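You operate a simulated robot arm through the tools that you are given. There is no shell and no other tool. Be economical: measure what you need, move in short steps, check, and stop when the job is done.

You run a simulated robot arm. Do the job below in one go: nothing can be reset, and whatever is moved stays where it is left.

TASK
Warm the teapot with boiled water, then pour from it into both banded cups.
Fine: pot a third full, blue cup a third to a good half full, then the green till the pot is nearly empty; pot back with its lid on; kettle back on its base; hot things by their handles.

The check looks at the end state, three seconds after you hand in, the way a careful person would. Anything else that was tipped, shoved, dropped, spilled or broken makes it a failure. A push-on lid holds only when it is set on centred and level and pressed home; a screw cap is set on level and turned clockwise until tight.

THE ROBOT
A 6-joint arm with a two-finger parallel gripper, fixed in place. Base frame: the origin is at the foot of the arm, x ahead of it, y to its left, z up; the work surface is at about z = 860. Units: mm, rad, N and s.
With the tool pointing down near the work surface it reaches from about 360 to 820 mm from the base axis. Its first joint turns from -2.897 to 2.897 rad. Payload 3.91 kg.
The TCP is the grasp point between the finger pads, 30 mm short of the fingertips. In the tool frame z runs along the fingers and y along their closing line. The gripper opens to 110 mm. The fingers are 20 mm wide and 10 mm thick; the gripper's body (48 by 112 mm) begins 55 mm behind the TCP.
Orientation is told as [roll, pitch, yaw] about the base's x, y, z axes, in that order, counted from this pose: with the fingers straight down and closing along the base's y, the tool's x points along the base's -x, its y along +y and its z along -z.

THE INTERFACE
- The arm moves only by the tool arm_command. Its argument "motion" is one flat list of numbers, 6 for each row, row after row: the shift along the tool's x, y, z in mm, then the turn, a rotation vector about the tool's x, y, z in degrees. In form: [x, y, z, ax, ay, az, x, y, z, ax, ay, az, ...]. A call has 1 to 8 rows; each row shifts and turns the commanded pose from where the row before left it, along the tool's axes as they then stand. "grip" is the opening, from 0 (shut) to 1 (fully open), set as the call begins (left out, the last holds). Each row takes 0.2 s and may step no farther than 50 mm and 0.15 rad from the row before; otherwise, or with a gripper value out of range, the whole call is refused. A pose out of reach is approached as far as the arm can. The call stops where the force on the tool passes 40 N (or 10 N more than at its start, if that is more) or the arm is blocked; 0.2 s more then pass. The fingers move at their own pace (about 45 mm/s each) and stop on an object; they squeeze with about 36 N. The grip force told is the motor's: it shows also when the fingers shut on nothing. Time passes only in rows, and 0.2 s behind the last, so rows that do not move let the fingers close. It gives the time, the measured TCP pose, the force on the tool (base axes), the opening and the grip force at its end, in the units of the frame above (readings bear some noise), and new pictures: "views" is both (left out), scene, wrist or none.
- Cameras (640 x 400 px; columns grow to the right, rows downward): "scene" is fixed at [392.7, 508.6, 1636]; the picture's right is [-0.95, -0.31, 0.00], its down [-0.29, 0.90, -0.32] and it looks along [0.10, -0.30, -0.95] (base axes); focal length 228 px, centre (320, 200). "wrist" rides on the gripper at [-36, 0, -57] in the tool frame; the picture's right is [0.00, -1.00, 0.00], its down [0.97, 0.00, -0.24] and it looks along [0.24, 0.00, 0.97] (tool axes); focal length 218 px, centre (320, 200).
- move_column(by): slides the trunk up (or, below 0, down) by that many mm; the arm rides with it, the base frame stays. It gives what a move gives, with no picture.
- probe_pixels(camera, pixels): for up to 12 pixels [column, row] of the newest picture of that camera ("zoom" is the newest enlarged one), the place [x, y, z] in the base frame of the surface seen there, good to about 2 mm, but the place of the scene camera against the robot may be out by one fixed shift of up to 18 mm in any direction. It takes no simulated time.
- zoom(camera, box): a new picture of the part [left, top, right, bottom] of that camera's present view, enlarged. It takes no simulated time.
- finish_job(): hands the job in; it is judged then, once.

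Go step by step. Measure first, check grasps and placings, and put right what went wrong. The budget is 80 turns and 150 pictures, counting those below and the enlarged ones. Unless the task says otherwise, let go and move clear before handing in, and close with one line.

The tools are called after ">>>" by a JSON object that holds its "method" and its "body". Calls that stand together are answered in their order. arm_command: Moves the arm, as the interface text tells. Its arguments: {"type":"object","properties":{"motion":{"type":"array","items":{"type":"number"}},"grip":{"type":"number"},"views":{"type":"string","enum":["both","scene","wrist","none"]}},"required":["motion"]} The other tools are called the same way: move_column (by) slides the trunk up or down; probe_pixels (camera, pixels) gives the place of the surface under pixels of a picture; zoom (camera, box) takes an enlarged picture of a part of a camera's view; finish_job () hands the job in.

At the start:

```text
t: 0.0
tcp_pos: [389.9, 140.9, 1267.6]
ee_rot: [0.0, 0.0, 0.0]
ft_force: [-1.4, -0.3, -0.1]
width: 110.1
gripper_force: 0.0
trunk travel left (down, up): [-575.0, 35.0]
```

scene: 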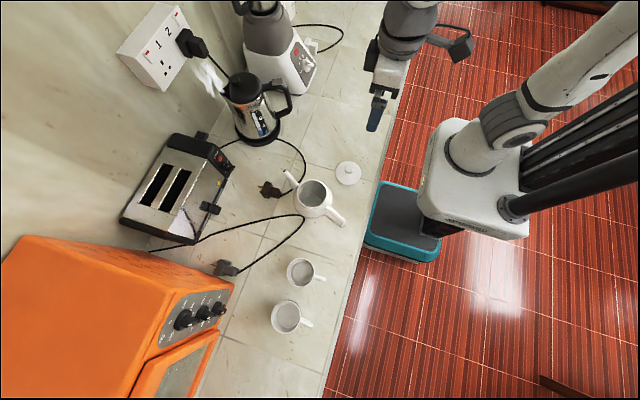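
wrist: 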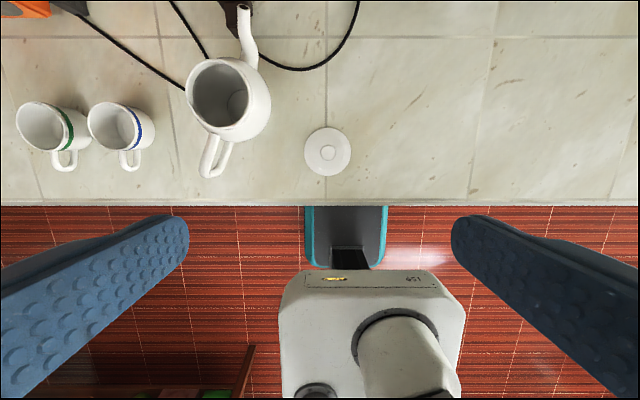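

The scene shows the kettle near (258,105), the teapot at (315,198), its lid at (347,173), and the cups at (300,272) and (287,316). I'll enlarge these areas first.

>>> {"method": "zoom", "body": {"camera": "scene", "box": [110, 0, 330, 150]}}

>>> {"method": "zoom", "body": {"camera": "scene", "box": [230, 140, 380, 340]}}

>>> {"method": "zoom", "body": {"camera": "wrist", "box": [0, 0, 380, 200]}}

>>> {"method": "probe_pixels", "body": {"camera": "wrist", "pixels": [[327, 151], [240, 100], [220, 95], [210, 172], [226, 145], [244, 10], [130, 165], [66, 165], [120, 125], [45, 125], [400, 150], [190, 85]]}}

>>> {"method": "probe_pixels", "body": {"camera": "scene", "pixels": [[347, 168], [313, 193], [338, 222], [330, 212], [287, 174], [320, 278], [310, 324], [245, 88], [288, 100], [270, 87], [258, 140], [224, 92]]}}

```text
2.67 times, centred on (220, 75) of scene
```

zoom: 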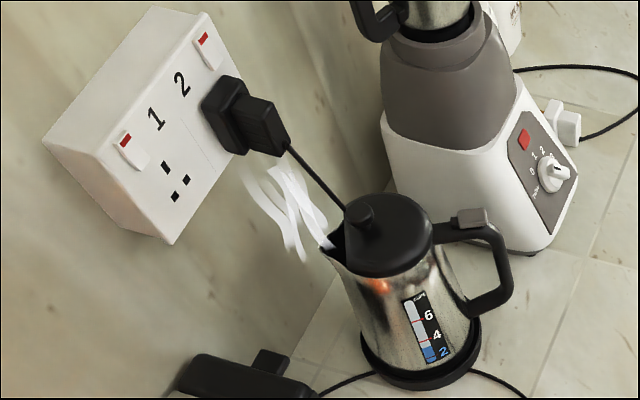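

```text
2.00 times, centred on (305, 240) of scene
```

zoom: 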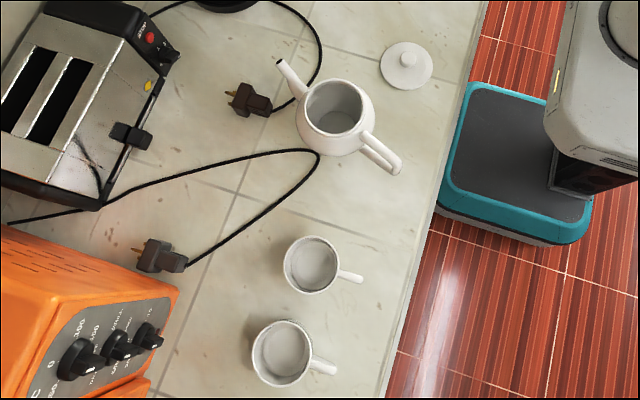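

```text
1.68 times, centred on (190, 100) of wrist
```

zoom: 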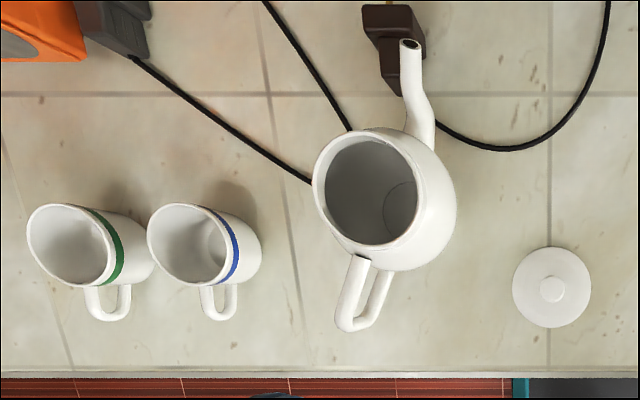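

```text
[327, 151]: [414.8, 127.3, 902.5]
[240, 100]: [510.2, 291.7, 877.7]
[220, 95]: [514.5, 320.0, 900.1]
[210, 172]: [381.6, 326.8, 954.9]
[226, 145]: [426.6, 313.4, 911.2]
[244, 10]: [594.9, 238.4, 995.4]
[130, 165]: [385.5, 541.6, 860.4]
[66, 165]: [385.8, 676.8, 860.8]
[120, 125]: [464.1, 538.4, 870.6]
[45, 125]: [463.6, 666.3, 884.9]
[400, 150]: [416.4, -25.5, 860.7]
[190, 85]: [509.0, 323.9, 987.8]
```

```text
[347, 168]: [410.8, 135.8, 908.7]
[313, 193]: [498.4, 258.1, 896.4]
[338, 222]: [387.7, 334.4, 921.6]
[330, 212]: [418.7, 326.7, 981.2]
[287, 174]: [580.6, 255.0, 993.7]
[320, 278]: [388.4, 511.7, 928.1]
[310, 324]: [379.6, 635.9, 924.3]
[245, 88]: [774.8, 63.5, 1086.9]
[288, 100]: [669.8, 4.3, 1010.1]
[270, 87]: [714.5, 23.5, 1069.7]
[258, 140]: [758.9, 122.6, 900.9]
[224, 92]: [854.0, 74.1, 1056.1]
```

The kettle at (255,100) is already steaming, and its handle faces the robot. I'll swing the arm round so the wrist camera can see it up close.

>>> {"method": "arm_command", "body": {"motion": [0, -50, 10, 0, 0, 0, 0, -50, 10, 0, 0, 0, 0, -50, 10, 0, 0, 0, 0, -50, 10, 0, 0, 0, 0, -40, 0, 0, 0, 0, 0, 0, 0, 0, 0, -7, 0, 0, 0, 0, 0, -7, 0, 0, 0, 0, 0, -7], "views": "none", "grip": 1}}

>>> {"method": "arm_command", "body": {"motion": [0, 0, 0, 0, -8.5, 0, 0, 0, 0, 0, -8.5, 0, 0, 0, 0, 0, -8.5, 0, 0, 0, 0, 0, -8.5, 0, 0, 0, 0, 0, -8.5, 0, 0, 0, 0, 0, -8.5, 0, 0, 0, 0, 0, -8.5, 0, 0, 0, 0, 0, -8.5, 0]}}

```text
refused: row 1 steps farther than a row can; nothing moved
```

```text
t: 1.8
tcp_pos: [397.9, 151.6, 1278.6]
ee_rot: [-0.003, -1.186, 0.002]
ft_force: [0.8, 0.0, 1.0]
width: 109.9
gripper_force: 0.1
out of reach, approached as far as the arm can: row 8
trunk travel left (down, up): [-575.0, 35.0]
```

scene: 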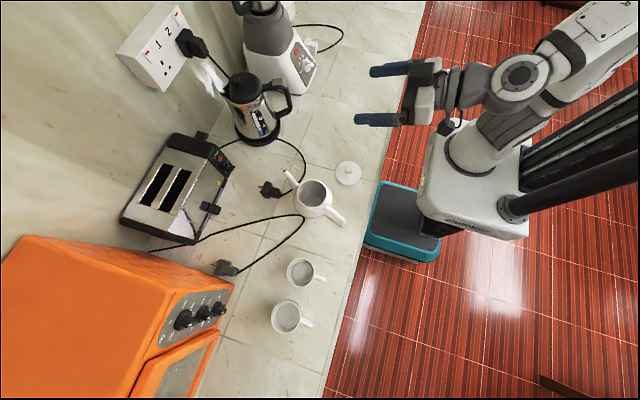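
wrist: 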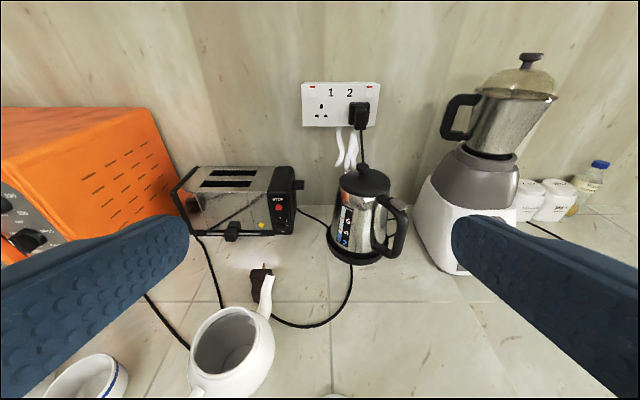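

Tilted to about 68°, I can see the kettle at (362,215), with its handle at (395,230). I'll zoom in and measure it.

>>> {"method": "zoom", "body": {"camera": "wrist", "box": [300, 150, 420, 270]}}

>>> {"method": "probe_pixels", "body": {"camera": "wrist", "pixels": [[403, 230], [400, 245], [403, 215], [396, 203], [386, 199], [394, 250], [378, 248], [365, 172], [372, 200], [342, 185], [355, 255], [330, 245]]}}

>>> {"method": "probe_pixels", "body": {"camera": "wrist", "pixels": [[232, 340], [265, 285], [196, 390], [240, 310], [210, 330], [262, 270], [330, 88], [368, 86], [360, 110], [335, 245], [372, 258], [383, 215]]}}

```text
3.33 times, centred on (360, 210) of wrist
```

zoom: 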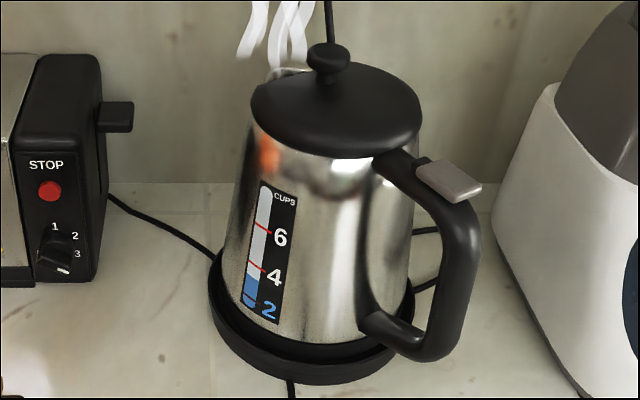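

```text
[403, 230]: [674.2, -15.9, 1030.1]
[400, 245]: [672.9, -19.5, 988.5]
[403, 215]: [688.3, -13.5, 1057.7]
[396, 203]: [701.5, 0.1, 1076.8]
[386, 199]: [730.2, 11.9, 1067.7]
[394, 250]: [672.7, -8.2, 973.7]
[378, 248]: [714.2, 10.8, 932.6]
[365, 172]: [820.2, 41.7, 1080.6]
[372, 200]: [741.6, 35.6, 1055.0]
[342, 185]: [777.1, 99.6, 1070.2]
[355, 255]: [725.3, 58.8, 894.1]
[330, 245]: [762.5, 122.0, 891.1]
```

```text
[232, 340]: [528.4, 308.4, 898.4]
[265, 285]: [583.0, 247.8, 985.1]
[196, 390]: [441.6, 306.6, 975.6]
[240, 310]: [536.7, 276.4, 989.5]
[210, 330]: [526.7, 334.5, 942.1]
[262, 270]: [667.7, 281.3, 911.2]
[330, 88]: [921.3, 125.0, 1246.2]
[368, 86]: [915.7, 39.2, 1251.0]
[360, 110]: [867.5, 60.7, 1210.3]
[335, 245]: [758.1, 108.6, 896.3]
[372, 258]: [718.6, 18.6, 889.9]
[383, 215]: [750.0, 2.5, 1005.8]
```

The handle bar runs near-vertically at about (674,-15), z 975–1060. I need the lid, spout and handle edges to get the handle plane and bar thickness.

>>> {"method": "probe_pixels", "body": {"camera": "wrist", "pixels": [[341, 180], [389, 183], [366, 195], [362, 164], [351, 172], [398, 230], [405, 230], [393, 245], [397, 216], [405, 218], [390, 205], [385, 190]]}}

>>> {"method": "zoom", "body": {"camera": "scene", "box": [210, 55, 306, 151]}}

```text
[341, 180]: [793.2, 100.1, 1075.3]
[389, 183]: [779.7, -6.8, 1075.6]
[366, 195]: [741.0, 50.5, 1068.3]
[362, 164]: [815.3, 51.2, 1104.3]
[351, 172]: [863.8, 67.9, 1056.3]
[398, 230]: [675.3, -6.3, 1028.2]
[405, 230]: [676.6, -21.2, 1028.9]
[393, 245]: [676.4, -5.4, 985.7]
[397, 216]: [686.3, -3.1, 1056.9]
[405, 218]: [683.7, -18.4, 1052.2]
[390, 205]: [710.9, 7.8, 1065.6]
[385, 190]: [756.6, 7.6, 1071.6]
```

```text
4.17 times, centred on (258, 103) of scene
```

zoom: 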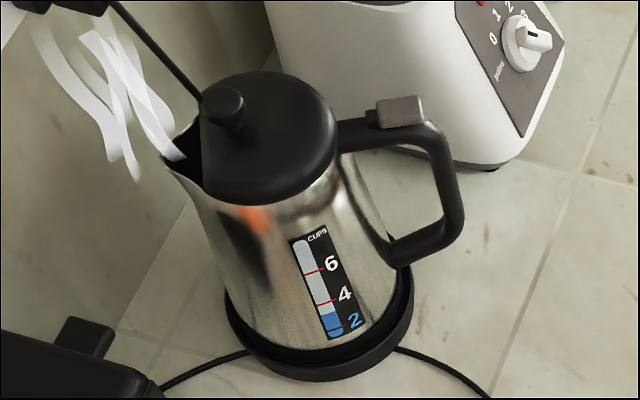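

The lid centre is about (788,47) and the handle bar is about 15 mm thick at (682,-11). That puts the handle plane at a yaw of roughly 25°. I'll move to a pre-grasp 120 mm back along a 60° tilt.

>>> {"method": "arm_command", "body": {"motion": [12.06, -24.4, 31.85, 0, 0, 0, 12.06, -24.4, 31.85, 0, 0, 0, 12.06, -24.4, 31.85, 0, 0, 0, 12.06, -24.4, 31.85, 0, 0, 0, 12.06, -24.4, 31.85, 0, 0, 0, 12.06, -24.4, 31.85, 0, 0, 0, 12.06, -24.4, 31.85, 0, 0, 0, 12.06, -24.4, 31.85, 0, 0, 0], "views": "none"}}

>>> {"method": "arm_command", "body": {"motion": [0, 0, 0, -7.72, 0, -3.12, 0, 0, 0, -7.72, 0, -3.12, 0, 0, 0, -7.72, 0, -3.12, 0, 0, 0, 0, 8, 0]}}

```text
t: 3.6
tcp_pos: [604.6, 63.4, 1109.6]
ee_rot: [-0.027, -1.181, 0.006]
ft_force: [1.4, 0.2, -0.2]
width: 110.1
gripper_force: 0.1
out of reach, approached as far as the arm can: row 1, 2, 5, 6, 7, 8
trunk travel left (down, up): [-575.0, 35.0]
```

```text
t: 4.6
tcp_pos: [596.6, 81.3, 1113.1]
ee_rot: [-0.019, -1.044, 0.033]
ft_force: [-0.3, -0.2, 0.7]
width: 110.2
gripper_force: 0.1
out of reach, approached as far as the arm can: row 1, 2, 3
trunk travel left (down, up): [-575.0, 35.0]
```

scene: 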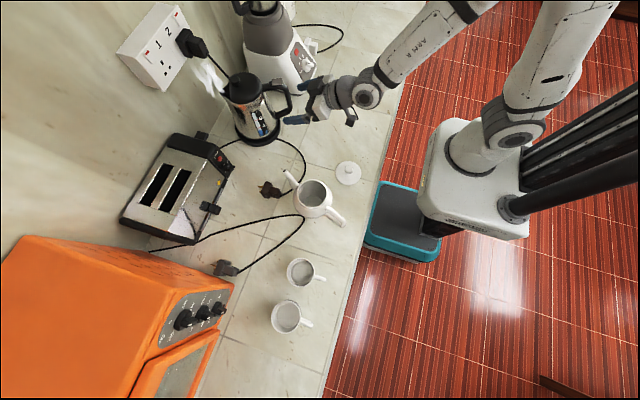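
wrist: 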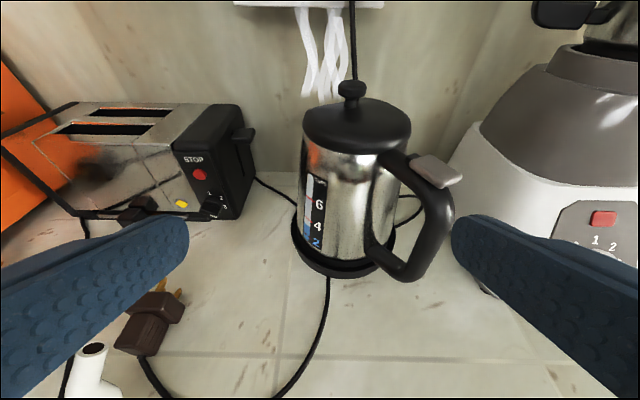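

The rows fell short: the measured pose is (597,81,1113) with yaw near 0. I'll send a null row to see whether the command persists, along with a small yaw.

>>> {"method": "arm_command", "body": {"motion": [0, 0, 0, 0, 0, 0], "views": "none"}}

>>> {"method": "arm_command", "body": {"motion": [0, -30, 0, 0, 0, 0], "views": "none"}}

>>> {"method": "arm_command", "body": {"motion": [0, 0, 0, 0, 5, 0], "views": "none"}}

```text
t: 5.0
tcp_pos: [597.3, 81.0, 1113.7]
ee_rot: [-0.016, -1.044, 0.035]
ft_force: [0.3, 0.0, -0.1]
width: 110.0
gripper_force: 0.1
trunk travel left (down, up): [-575.0, 35.0]
```

```text
t: 5.4
tcp_pos: [597.1, 63.3, 1113.3]
ee_rot: [-0.028, -1.04, 0.032]
ft_force: [0.0, 0.6, -0.3]
width: 109.9
gripper_force: 0.1
out of reach, approached as far as the arm can: row 1
trunk travel left (down, up): [-575.0, 35.0]
```

```text
t: 5.8
tcp_pos: [596.2, 63.2, 1113.4]
ee_rot: [-0.016, -0.954, 0.03]
ft_force: [0.7, -0.1, -0.3]
width: 110.1
gripper_force: 0.0
trunk travel left (down, up): [-575.0, 35.0]
```

The limit looks like a wrist singularity, with the tool lined up with the forearm. Lowering the trunk should flatten the forearm, so I'll raise the tool first and then lower the trunk by the same amount.

>>> {"method": "arm_command", "body": {"motion": [-39, 0, -27, 0, 0, 0, -39, 0, -27, 0, 0, 0, -39, 0, -27, 0, 0, 0, -39, 0, -27, 0, 0, 0, -39, 0, -27, 0, 0, 0, -39, 0, -27, 0, 0, 0], "views": "none"}}

>>> {"method": "move_column", "body": {"by": -250}}

>>> {"method": "arm_command", "body": {"motion": [0, -30, 0, 0, 0, 0, 0, -30, 0, 0, 0, 0, 0, -30, 0, 0, 0, 0], "views": "scene"}}

```text
t: 7.2
tcp_pos: [597.2, 62.6, 1400.7]
ee_rot: [-0.016, -0.955, 0.03]
ft_force: [0.0, 0.4, 0.2]
width: 109.9
gripper_force: 0.0
trunk travel left (down, up): [-575.0, 35.0]
```

```text
t: 9.8
tcp_pos: [597.3, 60.5, 1149.1]
ee_rot: [-0.016, -0.955, 0.027]
ft_force: [0.3, -0.5, -0.6]
width: 110.2
gripper_force: 0.1
trunk travel left (down, up): [-325.0, 285.0]
```

```text
t: 10.6
tcp_pos: [601.4, -30.5, 1147.2]
ee_rot: [-0.016, -0.956, 0.029]
ft_force: [0.5, 0.2, 0.3]
width: 110.1
gripper_force: 0.1
trunk travel left (down, up): [-325.0, 285.0]
```

scene: 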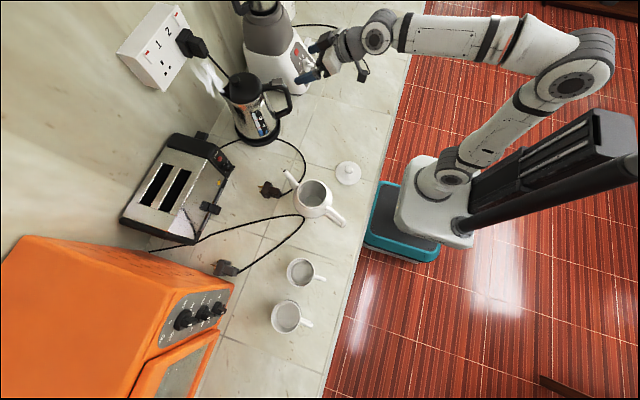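

Lowering the trunk worked. Now I'll yaw 24°, pitch 5° and move to the pre-grasp at (590,-54,1082).

>>> {"method": "arm_command", "body": {"motion": [0, 0, 0, -6.62, 0, -4.67, 0, 0, 0, -6.62, 0, -4.67, 0, 0, 0, -6.3, 0, -4.4, 0, 0, 0, 0, -5, 0, 33.2, -8.5, 7.5, 0, 0, 0, 33.2, -8.5, 7.5, 0, 0, 0]}}

```text
t: 12.0
tcp_pos: [590.1, -53.6, 1084.2]
ee_rot: [-0.017, -1.04, 0.446]
ft_force: [0.3, 0.5, 0.5]
width: 109.8
gripper_force: 0.0
trunk travel left (down, up): [-325.0, 285.0]
```

scene: 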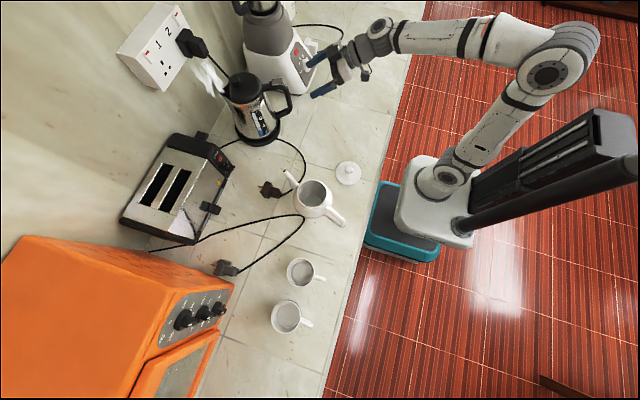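
wrist: 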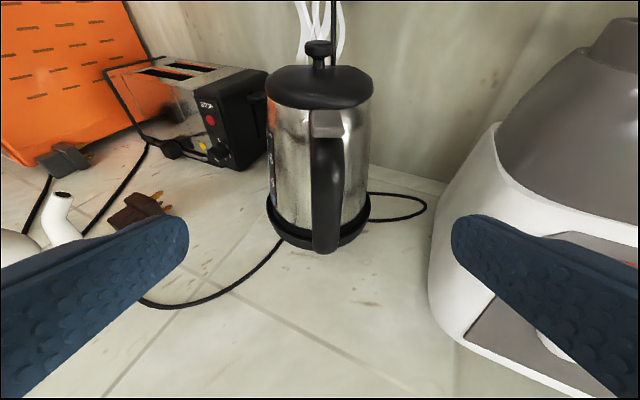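

The handle is nearly edge-on at column 327, with the knob at 319. I'll probe its position here.

>>> {"method": "probe_pixels", "body": {"camera": "wrist", "pixels": [[327, 160], [327, 180], [327, 200], [327, 220], [327, 240], [313, 180], [342, 175], [314, 210], [326, 130], [318, 48], [268, 90], [371, 90]]}}

>>> {"method": "zoom", "body": {"camera": "wrist", "box": [240, 30, 400, 260]}}

```text
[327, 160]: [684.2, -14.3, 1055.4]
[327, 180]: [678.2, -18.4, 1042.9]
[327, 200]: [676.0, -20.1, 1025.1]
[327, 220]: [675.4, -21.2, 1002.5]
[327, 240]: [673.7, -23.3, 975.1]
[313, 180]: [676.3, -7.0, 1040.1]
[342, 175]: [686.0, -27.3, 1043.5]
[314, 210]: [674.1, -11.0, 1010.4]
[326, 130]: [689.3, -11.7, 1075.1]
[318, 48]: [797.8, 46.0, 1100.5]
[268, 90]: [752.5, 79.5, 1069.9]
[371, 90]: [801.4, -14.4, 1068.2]
```

```text
1.74 times, centred on (320, 145) of wrist
```

zoom: 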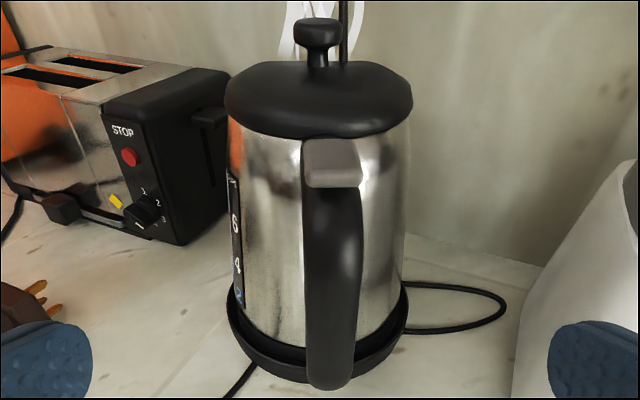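

The bar is about 22 mm thick with its centre near (683,-16), and the plane yaw comes out at about 28.5°. I'll correct the yaw and sideways offset, then advance with the gripper open.

>>> {"method": "arm_command", "body": {"motion": [0, 0, 0, -2.6, 0, -1.5, -2.6, -11.7, 0, 0, 0, 0, 0, 0, 40, 0, 0, 0, 0, 0, 42, 0, 0, 0, 0, 0, 40, 0, 0, 0]}}

```text
t: 13.2
tcp_pos: [688.5, -12.5, 1025.3]
ee_rot: [-0.012, -1.038, 0.498]
ft_force: [-0.5, -0.6, 0.9]
width: 110.1
gripper_force: 0.1
trunk travel left (down, up): [-325.0, 285.0]
```

scene: 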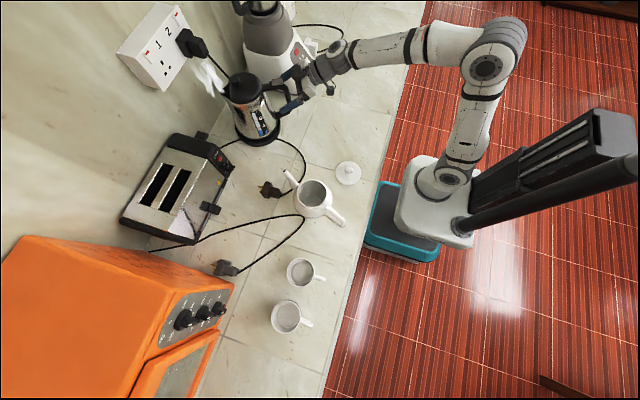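
wrist: 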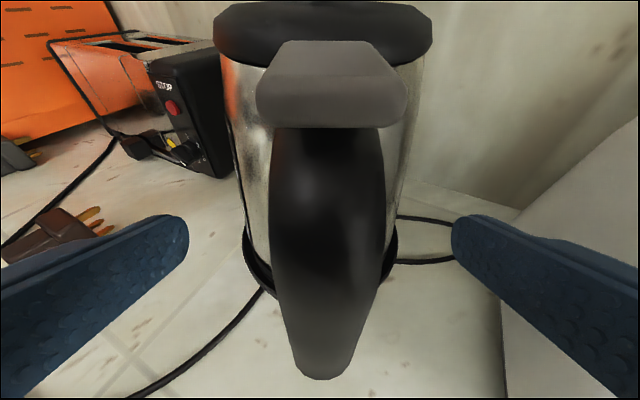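

The handle sits centred between the fingers, at column ~325. Closing now.

>>> {"method": "arm_command", "body": {"motion": [0, 0, 0, 0, 0, 0, 0, 0, 0, 0, 0, 0, 0, 0, 0, 0, 0, 0, 0, 0, 0, 0, 0, 0, 0, 0, 0, 0, 0, 0, 0, 0, 0, 0, 0, 0, 0, 0, 0, 0, 0, 0], "grip": 0}}

```text
t: 14.8
tcp_pos: [687.5, -15.5, 1025.1]
ee_rot: [-0.012, -1.04, 0.496]
ft_force: [-0.6, -2.5, 0.8]
width: 26.8
gripper_force: 36.2
trunk travel left (down, up): [-325.0, 285.0]
```

scene: 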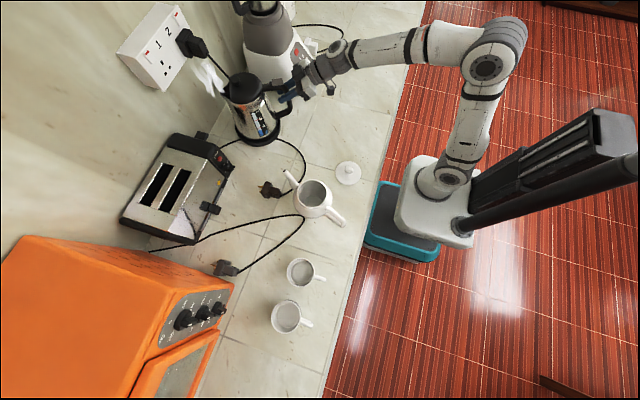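
wrist: 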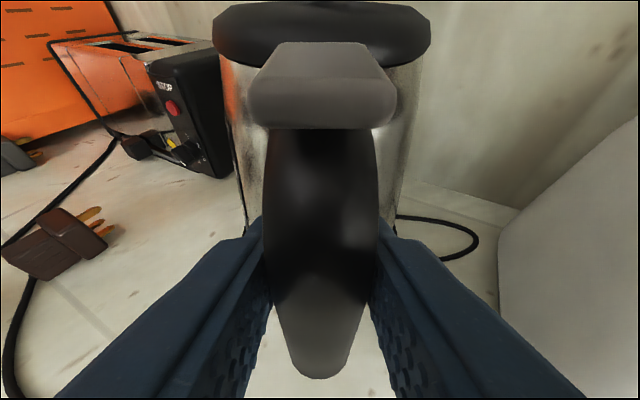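

Grasp is good: 26.8 mm at 36 N. I'll lift 20 mm in small steps to test for pivoting.

>>> {"method": "arm_command", "body": {"motion": [-4.3, 0, -2.5, 0, 0, 0, -4.3, 0, -2.5, 0, 0, 0, -4.3, 0, -2.5, 0, 0, 0, -4.3, 0, -2.5, 0, 0, 0]}}

```text
t: 15.8
tcp_pos: [690.5, -12.0, 1045.2]
ee_rot: [-0.012, -1.036, 0.496]
ft_force: [-0.1, 0.4, -13.5]
width: 26.5
gripper_force: 36.2
trunk travel left (down, up): [-325.0, 285.0]
```

scene: 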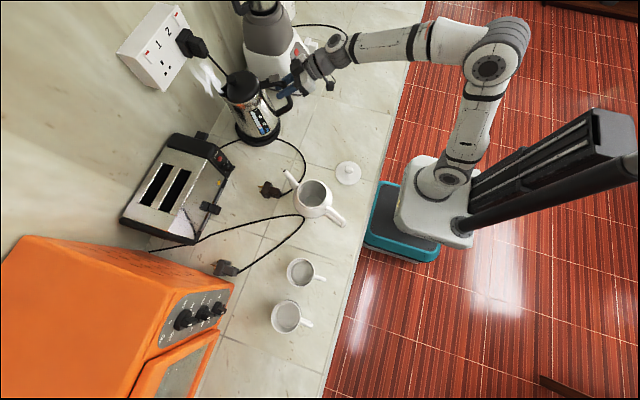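
wrist: 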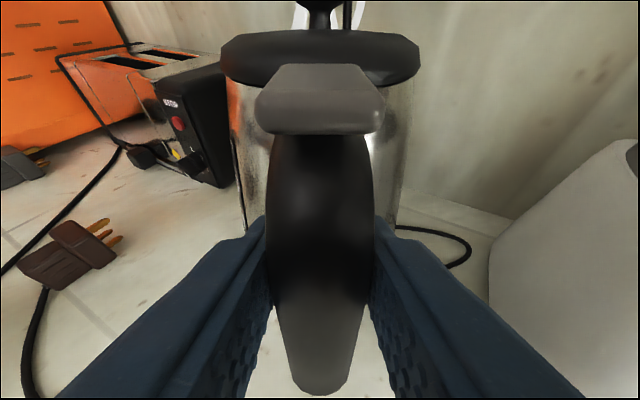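

The load is 13.5 N and the lid dropped about 25 px in the wrist view, so the kettle pivoted a little nose-down. I'll zoom in to check.

>>> {"method": "zoom", "body": {"camera": "scene", "box": [210, 55, 306, 151]}}

>>> {"method": "arm_command", "body": {"motion": [-4.3, 0, -2.5, 0, 0, 0, -4.3, 0, -2.5, 0, 0, 0], "views": "wrist"}}

```text
4.17 times, centred on (258, 103) of scene
```

zoom: 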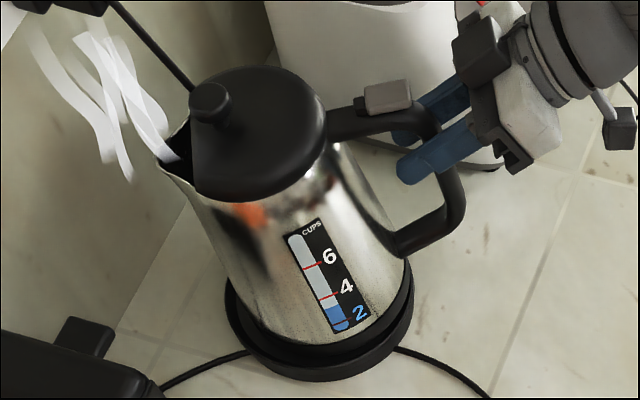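

```text
t: 16.4
tcp_pos: [689.5, -13.0, 1054.4]
ee_rot: [-0.013, -1.037, 0.498]
ft_force: [-0.1, -0.4, -12.7]
width: 26.8
gripper_force: 35.6
trunk travel left (down, up): [-325.0, 285.0]
```

wrist: 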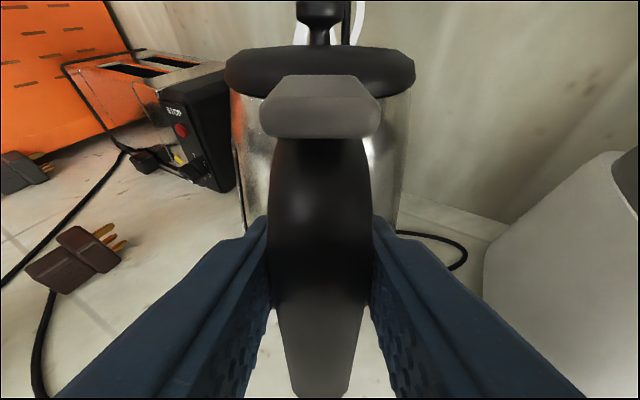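

It is still rotating relative to the gripper. I'll check whether it has actually left its base and whether the rotation goes on with time.

>>> {"method": "arm_command", "body": {"motion": [0, 0, 0, 0, 0, 0, 0, 0, 0, 0, 0, 0, 0, 0, 0, 0, 0, 0, 0, 0, 0, 0, 0, 0]}}

>>> {"method": "zoom", "body": {"camera": "scene", "box": [210, 55, 306, 151]}}

```text
t: 17.4
tcp_pos: [689.5, -12.2, 1055.0]
ee_rot: [-0.013, -1.039, 0.498]
ft_force: [0.7, 0.7, -10.8]
width: 26.5
gripper_force: 36.0
trunk travel left (down, up): [-325.0, 285.0]
```

scene: 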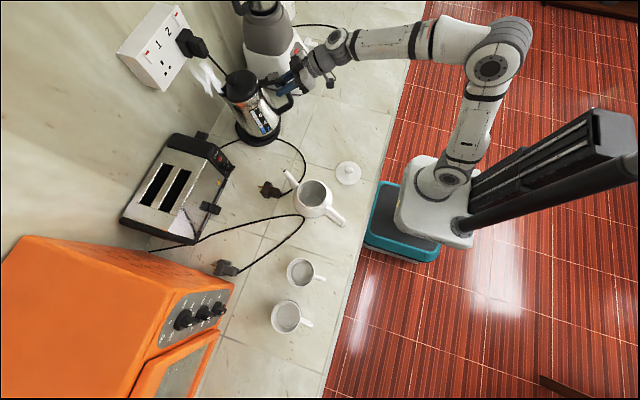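
wrist: 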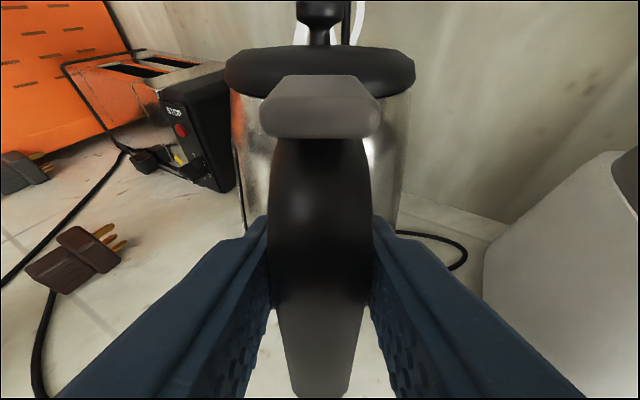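

```text
4.17 times, centred on (258, 103) of scene
```

zoom: 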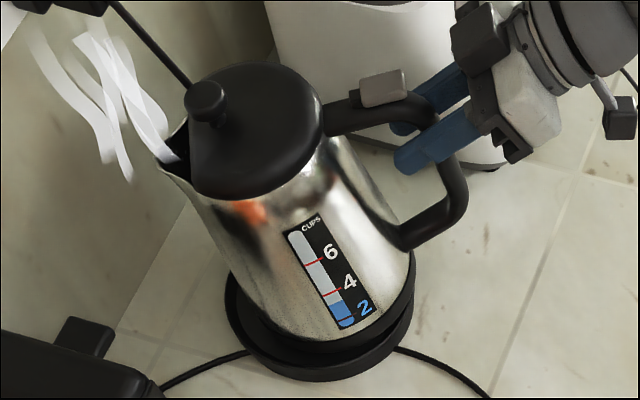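

The kettle's front still rests on its base, because the short pad contact can't hold the moment. I'll set it back down, release, back off, and regrip with the fingers running along the vertical bar at about 25° from vertical, which gives a much longer contact.

>>> {"method": "arm_command", "body": {"motion": [4.3, 0, 2.5, 0, 0, 0, 4.3, 0, 2.5, 0, 0, 0, 4.3, 0, 2.5, 0, 0, 0, 4.3, 0, 2.5, 0, 0, 0, 4.3, 0, 2.5, 0, 0, 0, 4.1, 0, 2.3, 0, 0, 0], "views": "wrist"}}

>>> {"method": "zoom", "body": {"camera": "scene", "box": [210, 55, 306, 151]}}

```text
t: 18.8
tcp_pos: [685.6, -14.3, 1029.0]
ee_rot: [-0.013, -1.04, 0.496]
ft_force: [-10.9, -9.4, 9.7]
width: 26.6
gripper_force: 36.0
trunk travel left (down, up): [-325.0, 285.0]
```

wrist: 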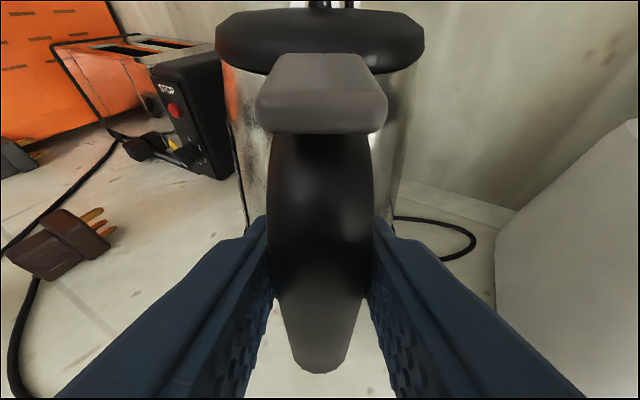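

```text
4.17 times, centred on (258, 103) of scene
```

zoom: 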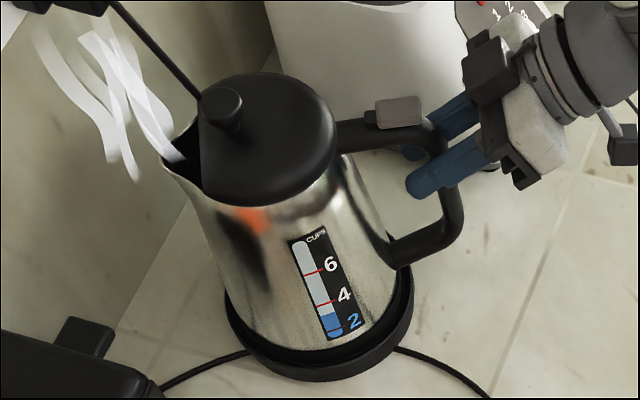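

It is nearly seated with only a slight lean. Releasing will let it drop the last 1–2 mm.

>>> {"method": "arm_command", "body": {"motion": [1, 0, 0, 0, 0, 0, 0, 0, 0, 0, 0, 0, 0, 0, 0, 0, 0, 0, 0, 0, 0, 0, 0, 0], "grip": 0.6, "views": "none"}}

>>> {"method": "arm_command", "body": {"motion": [0, 0, -40, 0, 0, 0, 0, 0, -40, 0, 0, 0, 0, 0, -20, 0, 0, 0, 0, 0, 0, 0, 6.9, 0, 0, 0, 0, 0, 6.9, 0, 0, 0, 0, 0, 6.9, 0, 0, 0, 0, 0, 6.9, 0, 0, 0, 0, 0, 6.9, 0], "views": "both"}}

>>> {"method": "zoom", "body": {"camera": "scene", "box": [210, 55, 306, 151]}}

```text
t: 19.8
tcp_pos: [687.1, -12.5, 1025.4]
ee_rot: [-0.013, -1.038, 0.498]
ft_force: [0.4, -0.6, 1.0]
width: 66.0
gripper_force: 0.0
trunk travel left (down, up): [-325.0, 285.0]
```

```text
t: 21.6
tcp_pos: [610.6, -54.4, 1076.7]
ee_rot: [-0.007, -0.434, 0.489]
ft_force: [-0.6, -0.2, 0.6]
width: 65.8
gripper_force: 0.2
trunk travel left (down, up): [-325.0, 285.0]
```

scene: 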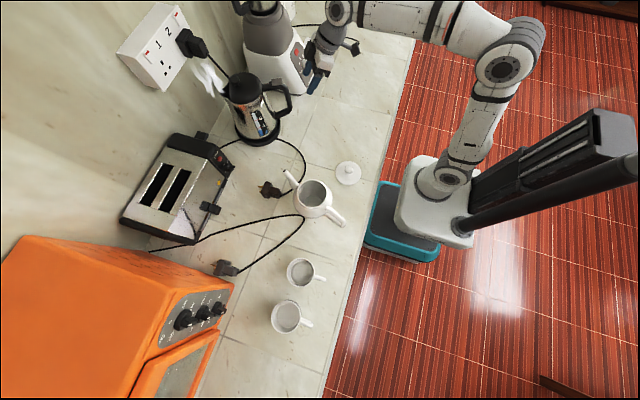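
wrist: 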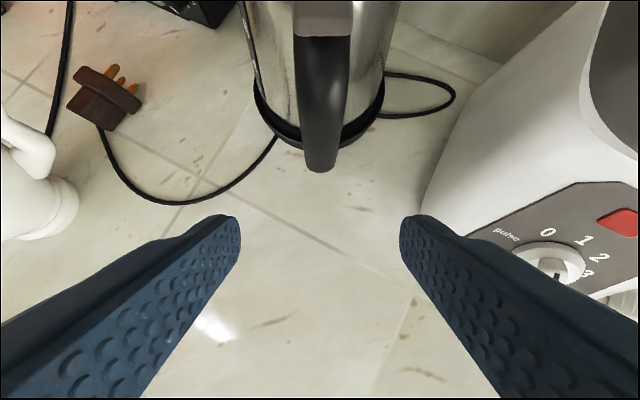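

```text
4.17 times, centred on (258, 103) of scene
```

zoom: 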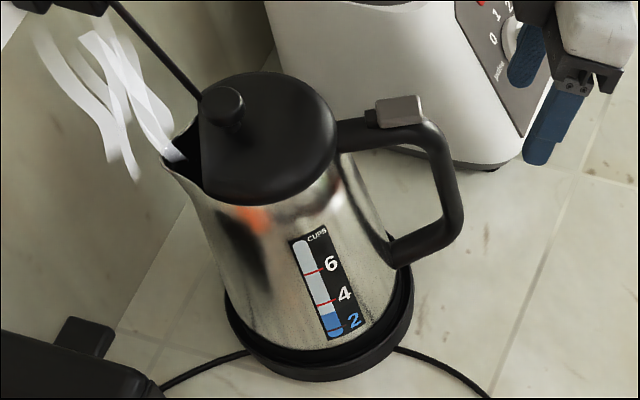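

The kettle is reseated. I'll probe the handle bar from this view.

>>> {"method": "probe_pixels", "body": {"camera": "wrist", "pixels": [[321, 45], [321, 70], [321, 100], [321, 130], [321, 160], [300, 70], [343, 70], [304, 120], [338, 120], [298, 25], [348, 25], [321, 20]]}}

```text
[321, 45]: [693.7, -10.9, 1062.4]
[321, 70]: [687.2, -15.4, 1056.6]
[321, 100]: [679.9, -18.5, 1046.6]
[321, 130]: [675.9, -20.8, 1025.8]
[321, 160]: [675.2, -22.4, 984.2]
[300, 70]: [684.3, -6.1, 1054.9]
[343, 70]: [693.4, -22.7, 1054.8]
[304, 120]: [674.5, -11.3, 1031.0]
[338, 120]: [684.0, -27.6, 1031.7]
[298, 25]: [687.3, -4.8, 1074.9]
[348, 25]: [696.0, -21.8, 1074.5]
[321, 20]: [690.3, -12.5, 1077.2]
```

The bar centre is about (685.7,-16). I'll move above it and descend along the tool axis.

>>> {"method": "arm_command", "body": {"motion": [-24.65, -0.65, -0.4, 0, 0, 0, -24.65, -0.65, -0.4, 0, 0, 0, 0, 0, 35, 0, 0, 0, 0, 0, 35, 0, 0, 0, 0, 0, 25, 0, 0, 0]}}

```text
t: 22.8
tcp_pos: [685.9, -18.3, 1007.2]
ee_rot: [-0.007, -0.438, 0.488]
ft_force: [-0.2, 0.7, -0.1]
width: 66.1
gripper_force: 0.0
trunk travel left (down, up): [-325.0, 285.0]
```

scene: 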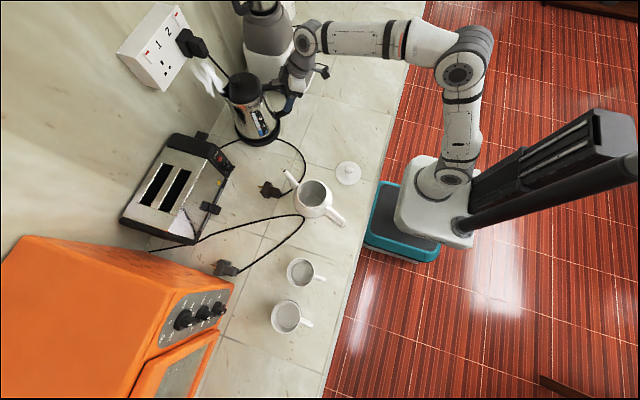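
wrist: 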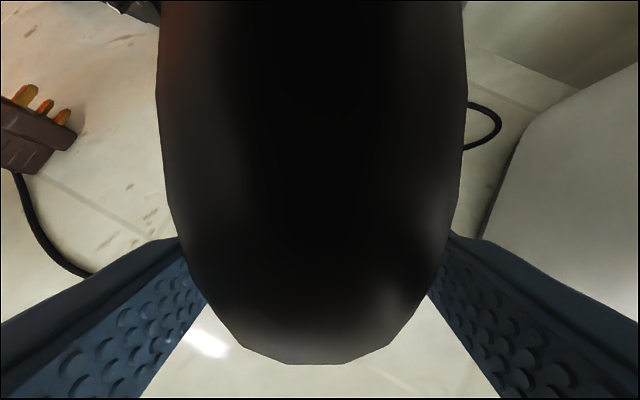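

The bar is centred between the fingers. I'll close, then lift in small steps.

>>> {"method": "arm_command", "body": {"motion": [0, 0, 0, 0, 0, 0, 0, 0, 0, 0, 0, 0, 0, 0, 0, 0, 0, 0, 0, 0, 0, 0, 0, 0, 0, 0, 0, 0, 0, 0], "grip": 0, "views": "wrist"}}

>>> {"method": "arm_command", "body": {"motion": [-2.1, 0, -4.53, 0, 0, 0, -2.1, 0, -4.53, 0, 0, 0, -2.1, 0, -4.53, 0, 0, 0, -2.1, 0, -4.53, 0, 0, 0, 0, 0, 0, 0, 0, 0], "views": "both"}}

>>> {"method": "zoom", "body": {"camera": "scene", "box": [210, 55, 306, 151]}}

```text
t: 24.0
tcp_pos: [685.1, -16.4, 1007.8]
ee_rot: [-0.006, -0.435, 0.489]
ft_force: [-2.5, 4.0, 0.3]
width: 27.3
gripper_force: 36.1
trunk travel left (down, up): [-325.0, 285.0]
```

wrist: 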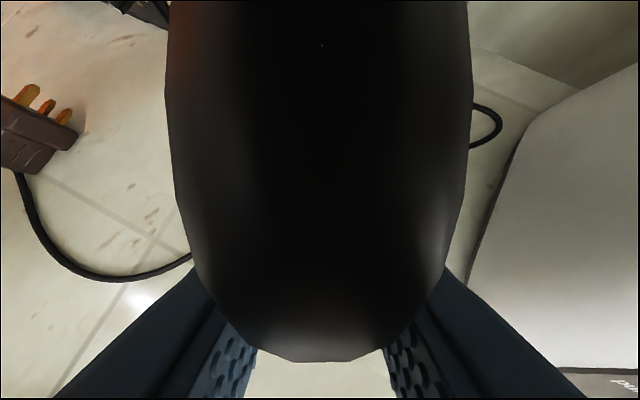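

```text
t: 25.2
tcp_pos: [688.4, -15.9, 1030.4]
ee_rot: [-0.008, -0.436, 0.488]
ft_force: [1.6, 1.2, -13.9]
width: 26.6
gripper_force: 36.1
trunk travel left (down, up): [-325.0, 285.0]
```

scene: 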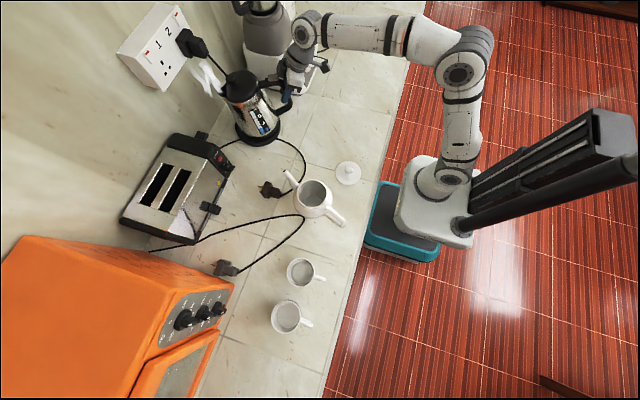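
wrist: 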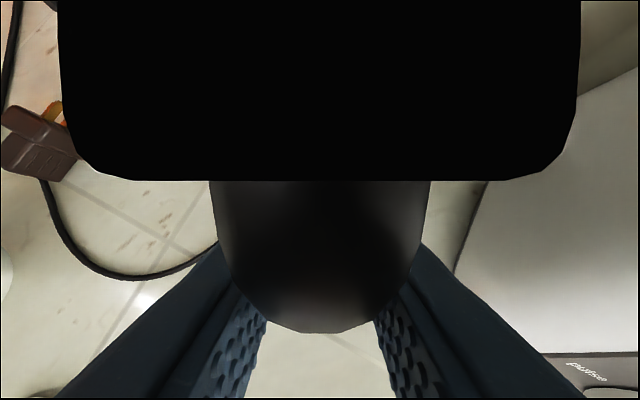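

```text
4.17 times, centred on (258, 103) of scene
```

zoom: 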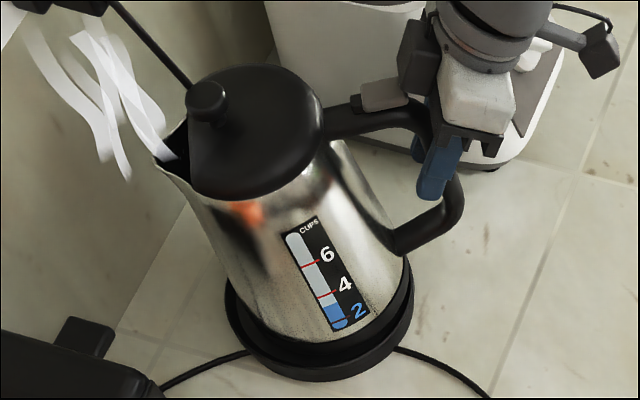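

Same pivot at 13.9 N, so friction on the outer bar won't do. Next I'll put it back and grip the top bar close to the body, with the palm bearing on the handle top behind the pinch. That gives roughly half the lever arm plus a positive stop.

>>> {"method": "arm_command", "body": {"motion": [2.1, 0, 4.53, 0, 0, 0, 2.1, 0, 4.53, 0, 0, 0, 2.1, 0, 4.53, 0, 0, 0, 1.8, 0, 4.0, 0, 0, 0, 0, 0, 0, 0, 0, 0], "views": "none"}}

>>> {"method": "arm_command", "body": {"motion": [0, 0, 0, 0, 0, 0, 0, 0, 0, 0, 0, 0, 0, 0, 0, 0, 0, 0, 0, 0, 0, 0, 0, 0], "grip": 0.6, "views": "none"}}

>>> {"method": "arm_command", "body": {"motion": [0, 0, -40, 0, 0, 0, 0, 0, -40, 0, 0, 0, 0, 0, -40, 0, 0, 0, 0, 0, -40, 0, 0, 0, 0, 0, 0, 0, 8, 0, 0, 0, 0, 0, 8, 0, 0, 0, 0, 0, 8, 0], "views": "both"}}

>>> {"method": "zoom", "body": {"camera": "scene", "box": [210, 55, 306, 151]}}

```text
t: 26.4
tcp_pos: [684.9, -17.1, 1014.0]
ee_rot: [-0.009, -0.44, 0.489]
ft_force: [-8.4, -3.2, 8.0]
width: 26.6
gripper_force: 36.5
trunk travel left (down, up): [-325.0, 285.0]
```

```text
t: 27.4
tcp_pos: [688.0, -16.9, 1011.3]
ee_rot: [-0.006, -0.438, 0.488]
ft_force: [0.0, 0.0, -0.6]
width: 66.1
gripper_force: 0.1
trunk travel left (down, up): [-325.0, 285.0]
```

```text
t: 29.0
tcp_pos: [626.6, -46.6, 1156.2]
ee_rot: [-0.007, -0.015, 0.484]
ft_force: [-0.1, 0.2, -0.3]
width: 66.0
gripper_force: 0.0
trunk travel left (down, up): [-325.0, 285.0]
```

scene: 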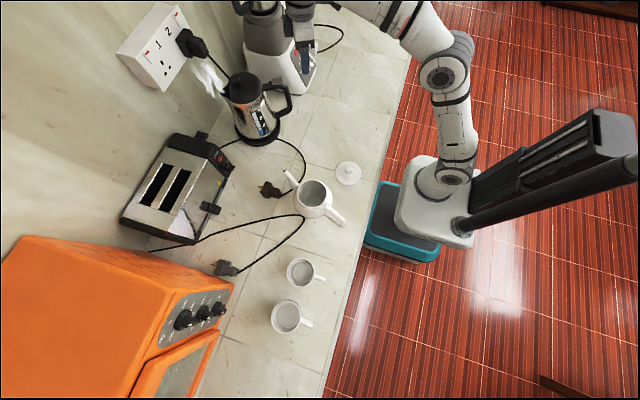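
wrist: 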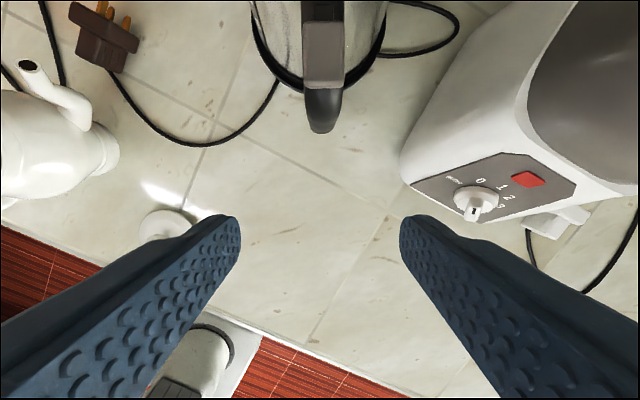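

```text
4.17 times, centred on (258, 103) of scene
```

zoom: 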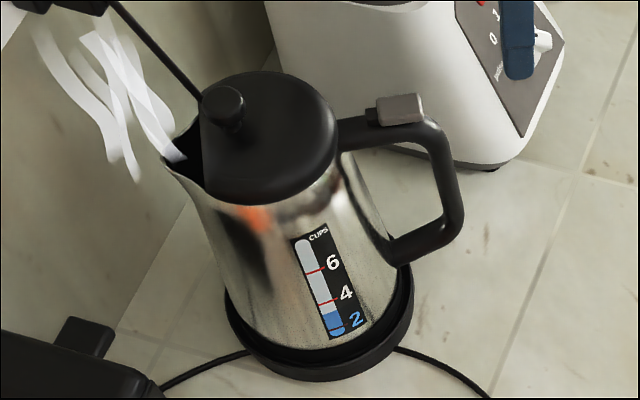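

The kettle is back on its base. I'll probe the top bar, tab and lid edge from above.

>>> {"method": "zoom", "body": {"camera": "wrist", "box": [240, 0, 400, 140]}}

>>> {"method": "probe_pixels", "body": {"camera": "wrist", "pixels": [[323, 5], [323, 15], [323, 30], [323, 60], [323, 80], [323, 95], [323, 120], [305, 70], [343, 70], [308, 10], [340, 10], [323, 2]]}}

>>> {"method": "probe_pixels", "body": {"camera": "scene", "pixels": [[263, 86], [266, 86], [269, 84], [273, 82], [277, 80], [280, 86], [284, 88], [290, 98], [287, 108], [275, 112], [261, 88], [252, 80]]}}

```text
2.86 times, centred on (320, 70) of wrist
```

zoom: 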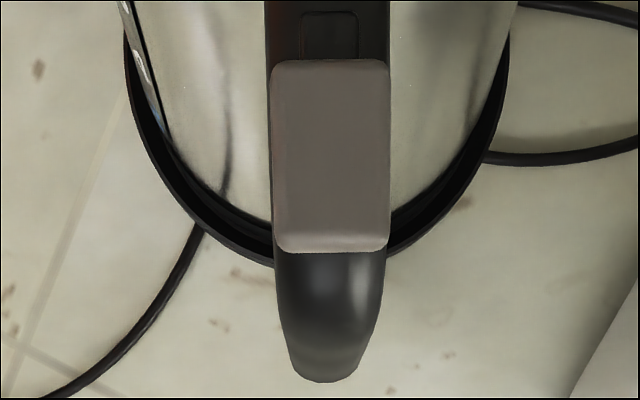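

```text
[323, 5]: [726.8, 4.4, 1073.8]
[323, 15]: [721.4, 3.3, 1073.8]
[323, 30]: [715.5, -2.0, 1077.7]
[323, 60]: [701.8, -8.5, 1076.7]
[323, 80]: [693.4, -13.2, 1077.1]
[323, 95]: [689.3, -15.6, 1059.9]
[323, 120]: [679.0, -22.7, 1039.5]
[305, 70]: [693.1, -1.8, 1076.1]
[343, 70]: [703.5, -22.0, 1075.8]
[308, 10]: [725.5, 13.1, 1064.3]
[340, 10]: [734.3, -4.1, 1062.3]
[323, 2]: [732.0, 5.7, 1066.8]
```

```text
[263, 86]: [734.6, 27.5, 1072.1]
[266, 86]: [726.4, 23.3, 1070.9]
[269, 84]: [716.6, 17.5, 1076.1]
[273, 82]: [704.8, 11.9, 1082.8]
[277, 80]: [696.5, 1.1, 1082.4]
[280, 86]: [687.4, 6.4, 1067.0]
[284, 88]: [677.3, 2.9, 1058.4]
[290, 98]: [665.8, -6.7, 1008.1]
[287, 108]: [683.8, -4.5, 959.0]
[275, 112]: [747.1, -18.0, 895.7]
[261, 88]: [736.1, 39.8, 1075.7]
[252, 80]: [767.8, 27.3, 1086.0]
```

The tab spans s≈603–628 along the bar at z 1077, and the lid starts at s≈660. I'll position the TCP over (726,3) with the tool vertical and go down to z≈1040.

>>> {"method": "arm_command", "body": {"motion": [-37.2, -0.7, 0, 0, 0.86, -0.6, -37.2, -0.7, 0, 0, 0, 0, -37.1, -0.8, 0, 0, 0, 0, 0, 0, 40, 0, 0, 0, 0, 0, 40, 0, 0, 0, 0, 0, 35, 0, 0, 0]}}

>>> {"method": "zoom", "body": {"camera": "scene", "box": [210, 35, 326, 151]}}

```text
t: 30.4
tcp_pos: [693.5, 4.4, 1021.8]
ee_rot: [-0.006, -0.002, 0.497]
ft_force: [0.4, -0.4, 0.2]
width: 65.9
gripper_force: 0.0
out of reach, approached as far as the arm can: row 2, 3
trunk travel left (down, up): [-325.0, 285.0]
```

scene: 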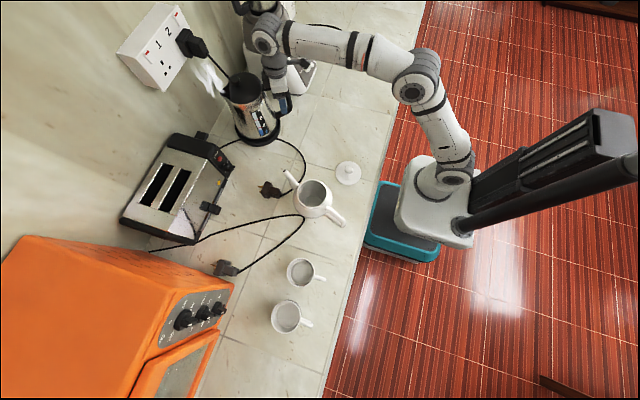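
wrist: 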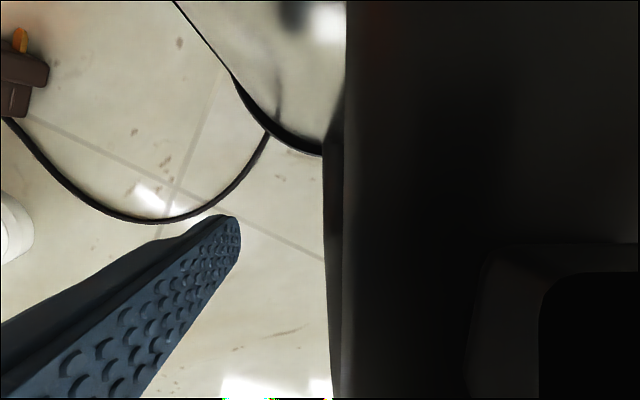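

```text
3.45 times, centred on (268, 93) of scene
```

zoom: 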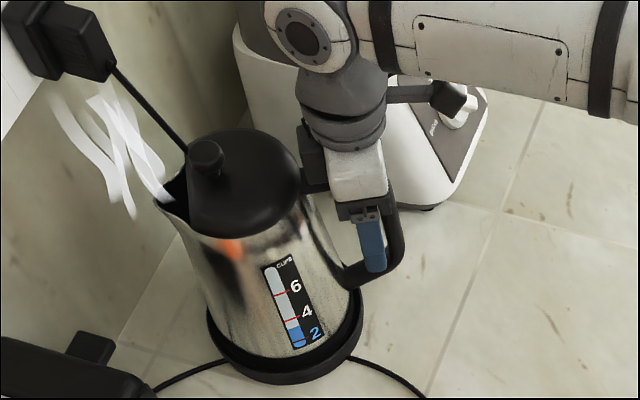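

The TCP stopped at x=693 because the low trunk limits reach, though nothing was touched. I'll raise the trunk 200 mm (it lifts straight up), then correct the position and descend again.

>>> {"method": "move_column", "body": {"by": 200}}

>>> {"method": "arm_command", "body": {"motion": [-28.4, -16.7, 0, 0, 0, 0, 0, 0, 45, 0, 0, 0, 0, 0, 45, 0, 0, 0]}}

```text
t: 32.5
tcp_pos: [696.1, 2.7, 1221.2]
ee_rot: [-0.008, -0.002, 0.499]
ft_force: [-0.4, -0.4, 0.1]
width: 65.9
gripper_force: 0.1
trunk travel left (down, up): [-525.0, 85.0]
```

```text
t: 33.4
tcp_pos: [725.7, 1.0, 1132.0]
ee_rot: [-0.007, -0.002, 0.498]
ft_force: [-0.4, 1.2, 0.1]
width: 65.8
gripper_force: 0.1
trunk travel left (down, up): [-525.0, 85.0]
```

scene: 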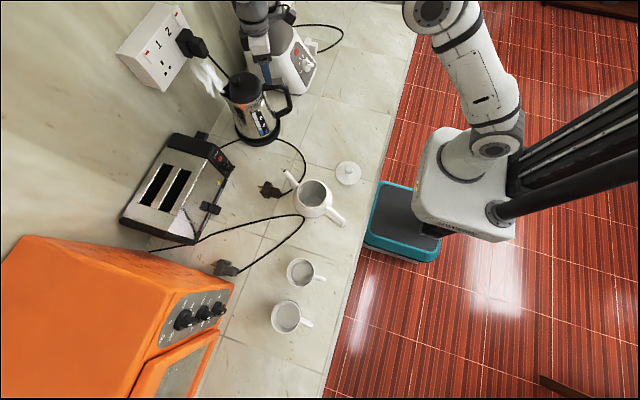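
wrist: 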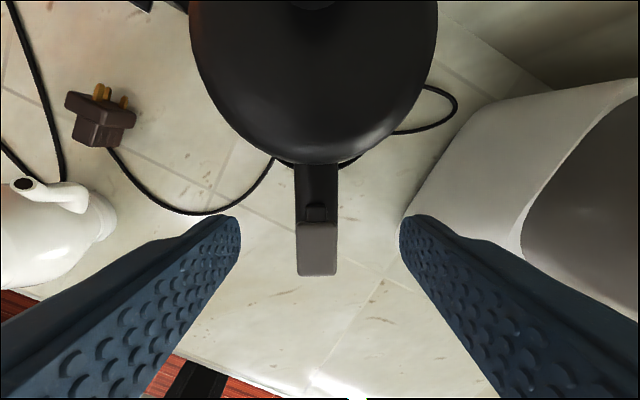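

Well aligned now: the handle is at column ~316 and symmetric under the lid. A quick probe for the final offsets.

>>> {"method": "probe_pixels", "body": {"camera": "wrist", "pixels": [[316, 160], [316, 175], [316, 195], [316, 225], [316, 250], [316, 272], [298, 180], [334, 180], [299, 240], [335, 240], [194, 50], [436, 50]]}}

```text
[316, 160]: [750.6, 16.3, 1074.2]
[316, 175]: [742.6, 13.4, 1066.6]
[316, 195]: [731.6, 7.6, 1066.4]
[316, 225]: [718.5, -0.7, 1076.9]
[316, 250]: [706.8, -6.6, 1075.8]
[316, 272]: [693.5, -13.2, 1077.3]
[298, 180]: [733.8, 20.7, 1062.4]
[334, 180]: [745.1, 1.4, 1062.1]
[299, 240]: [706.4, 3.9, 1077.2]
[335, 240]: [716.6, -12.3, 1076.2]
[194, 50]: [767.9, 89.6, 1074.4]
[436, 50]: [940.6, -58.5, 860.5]
```

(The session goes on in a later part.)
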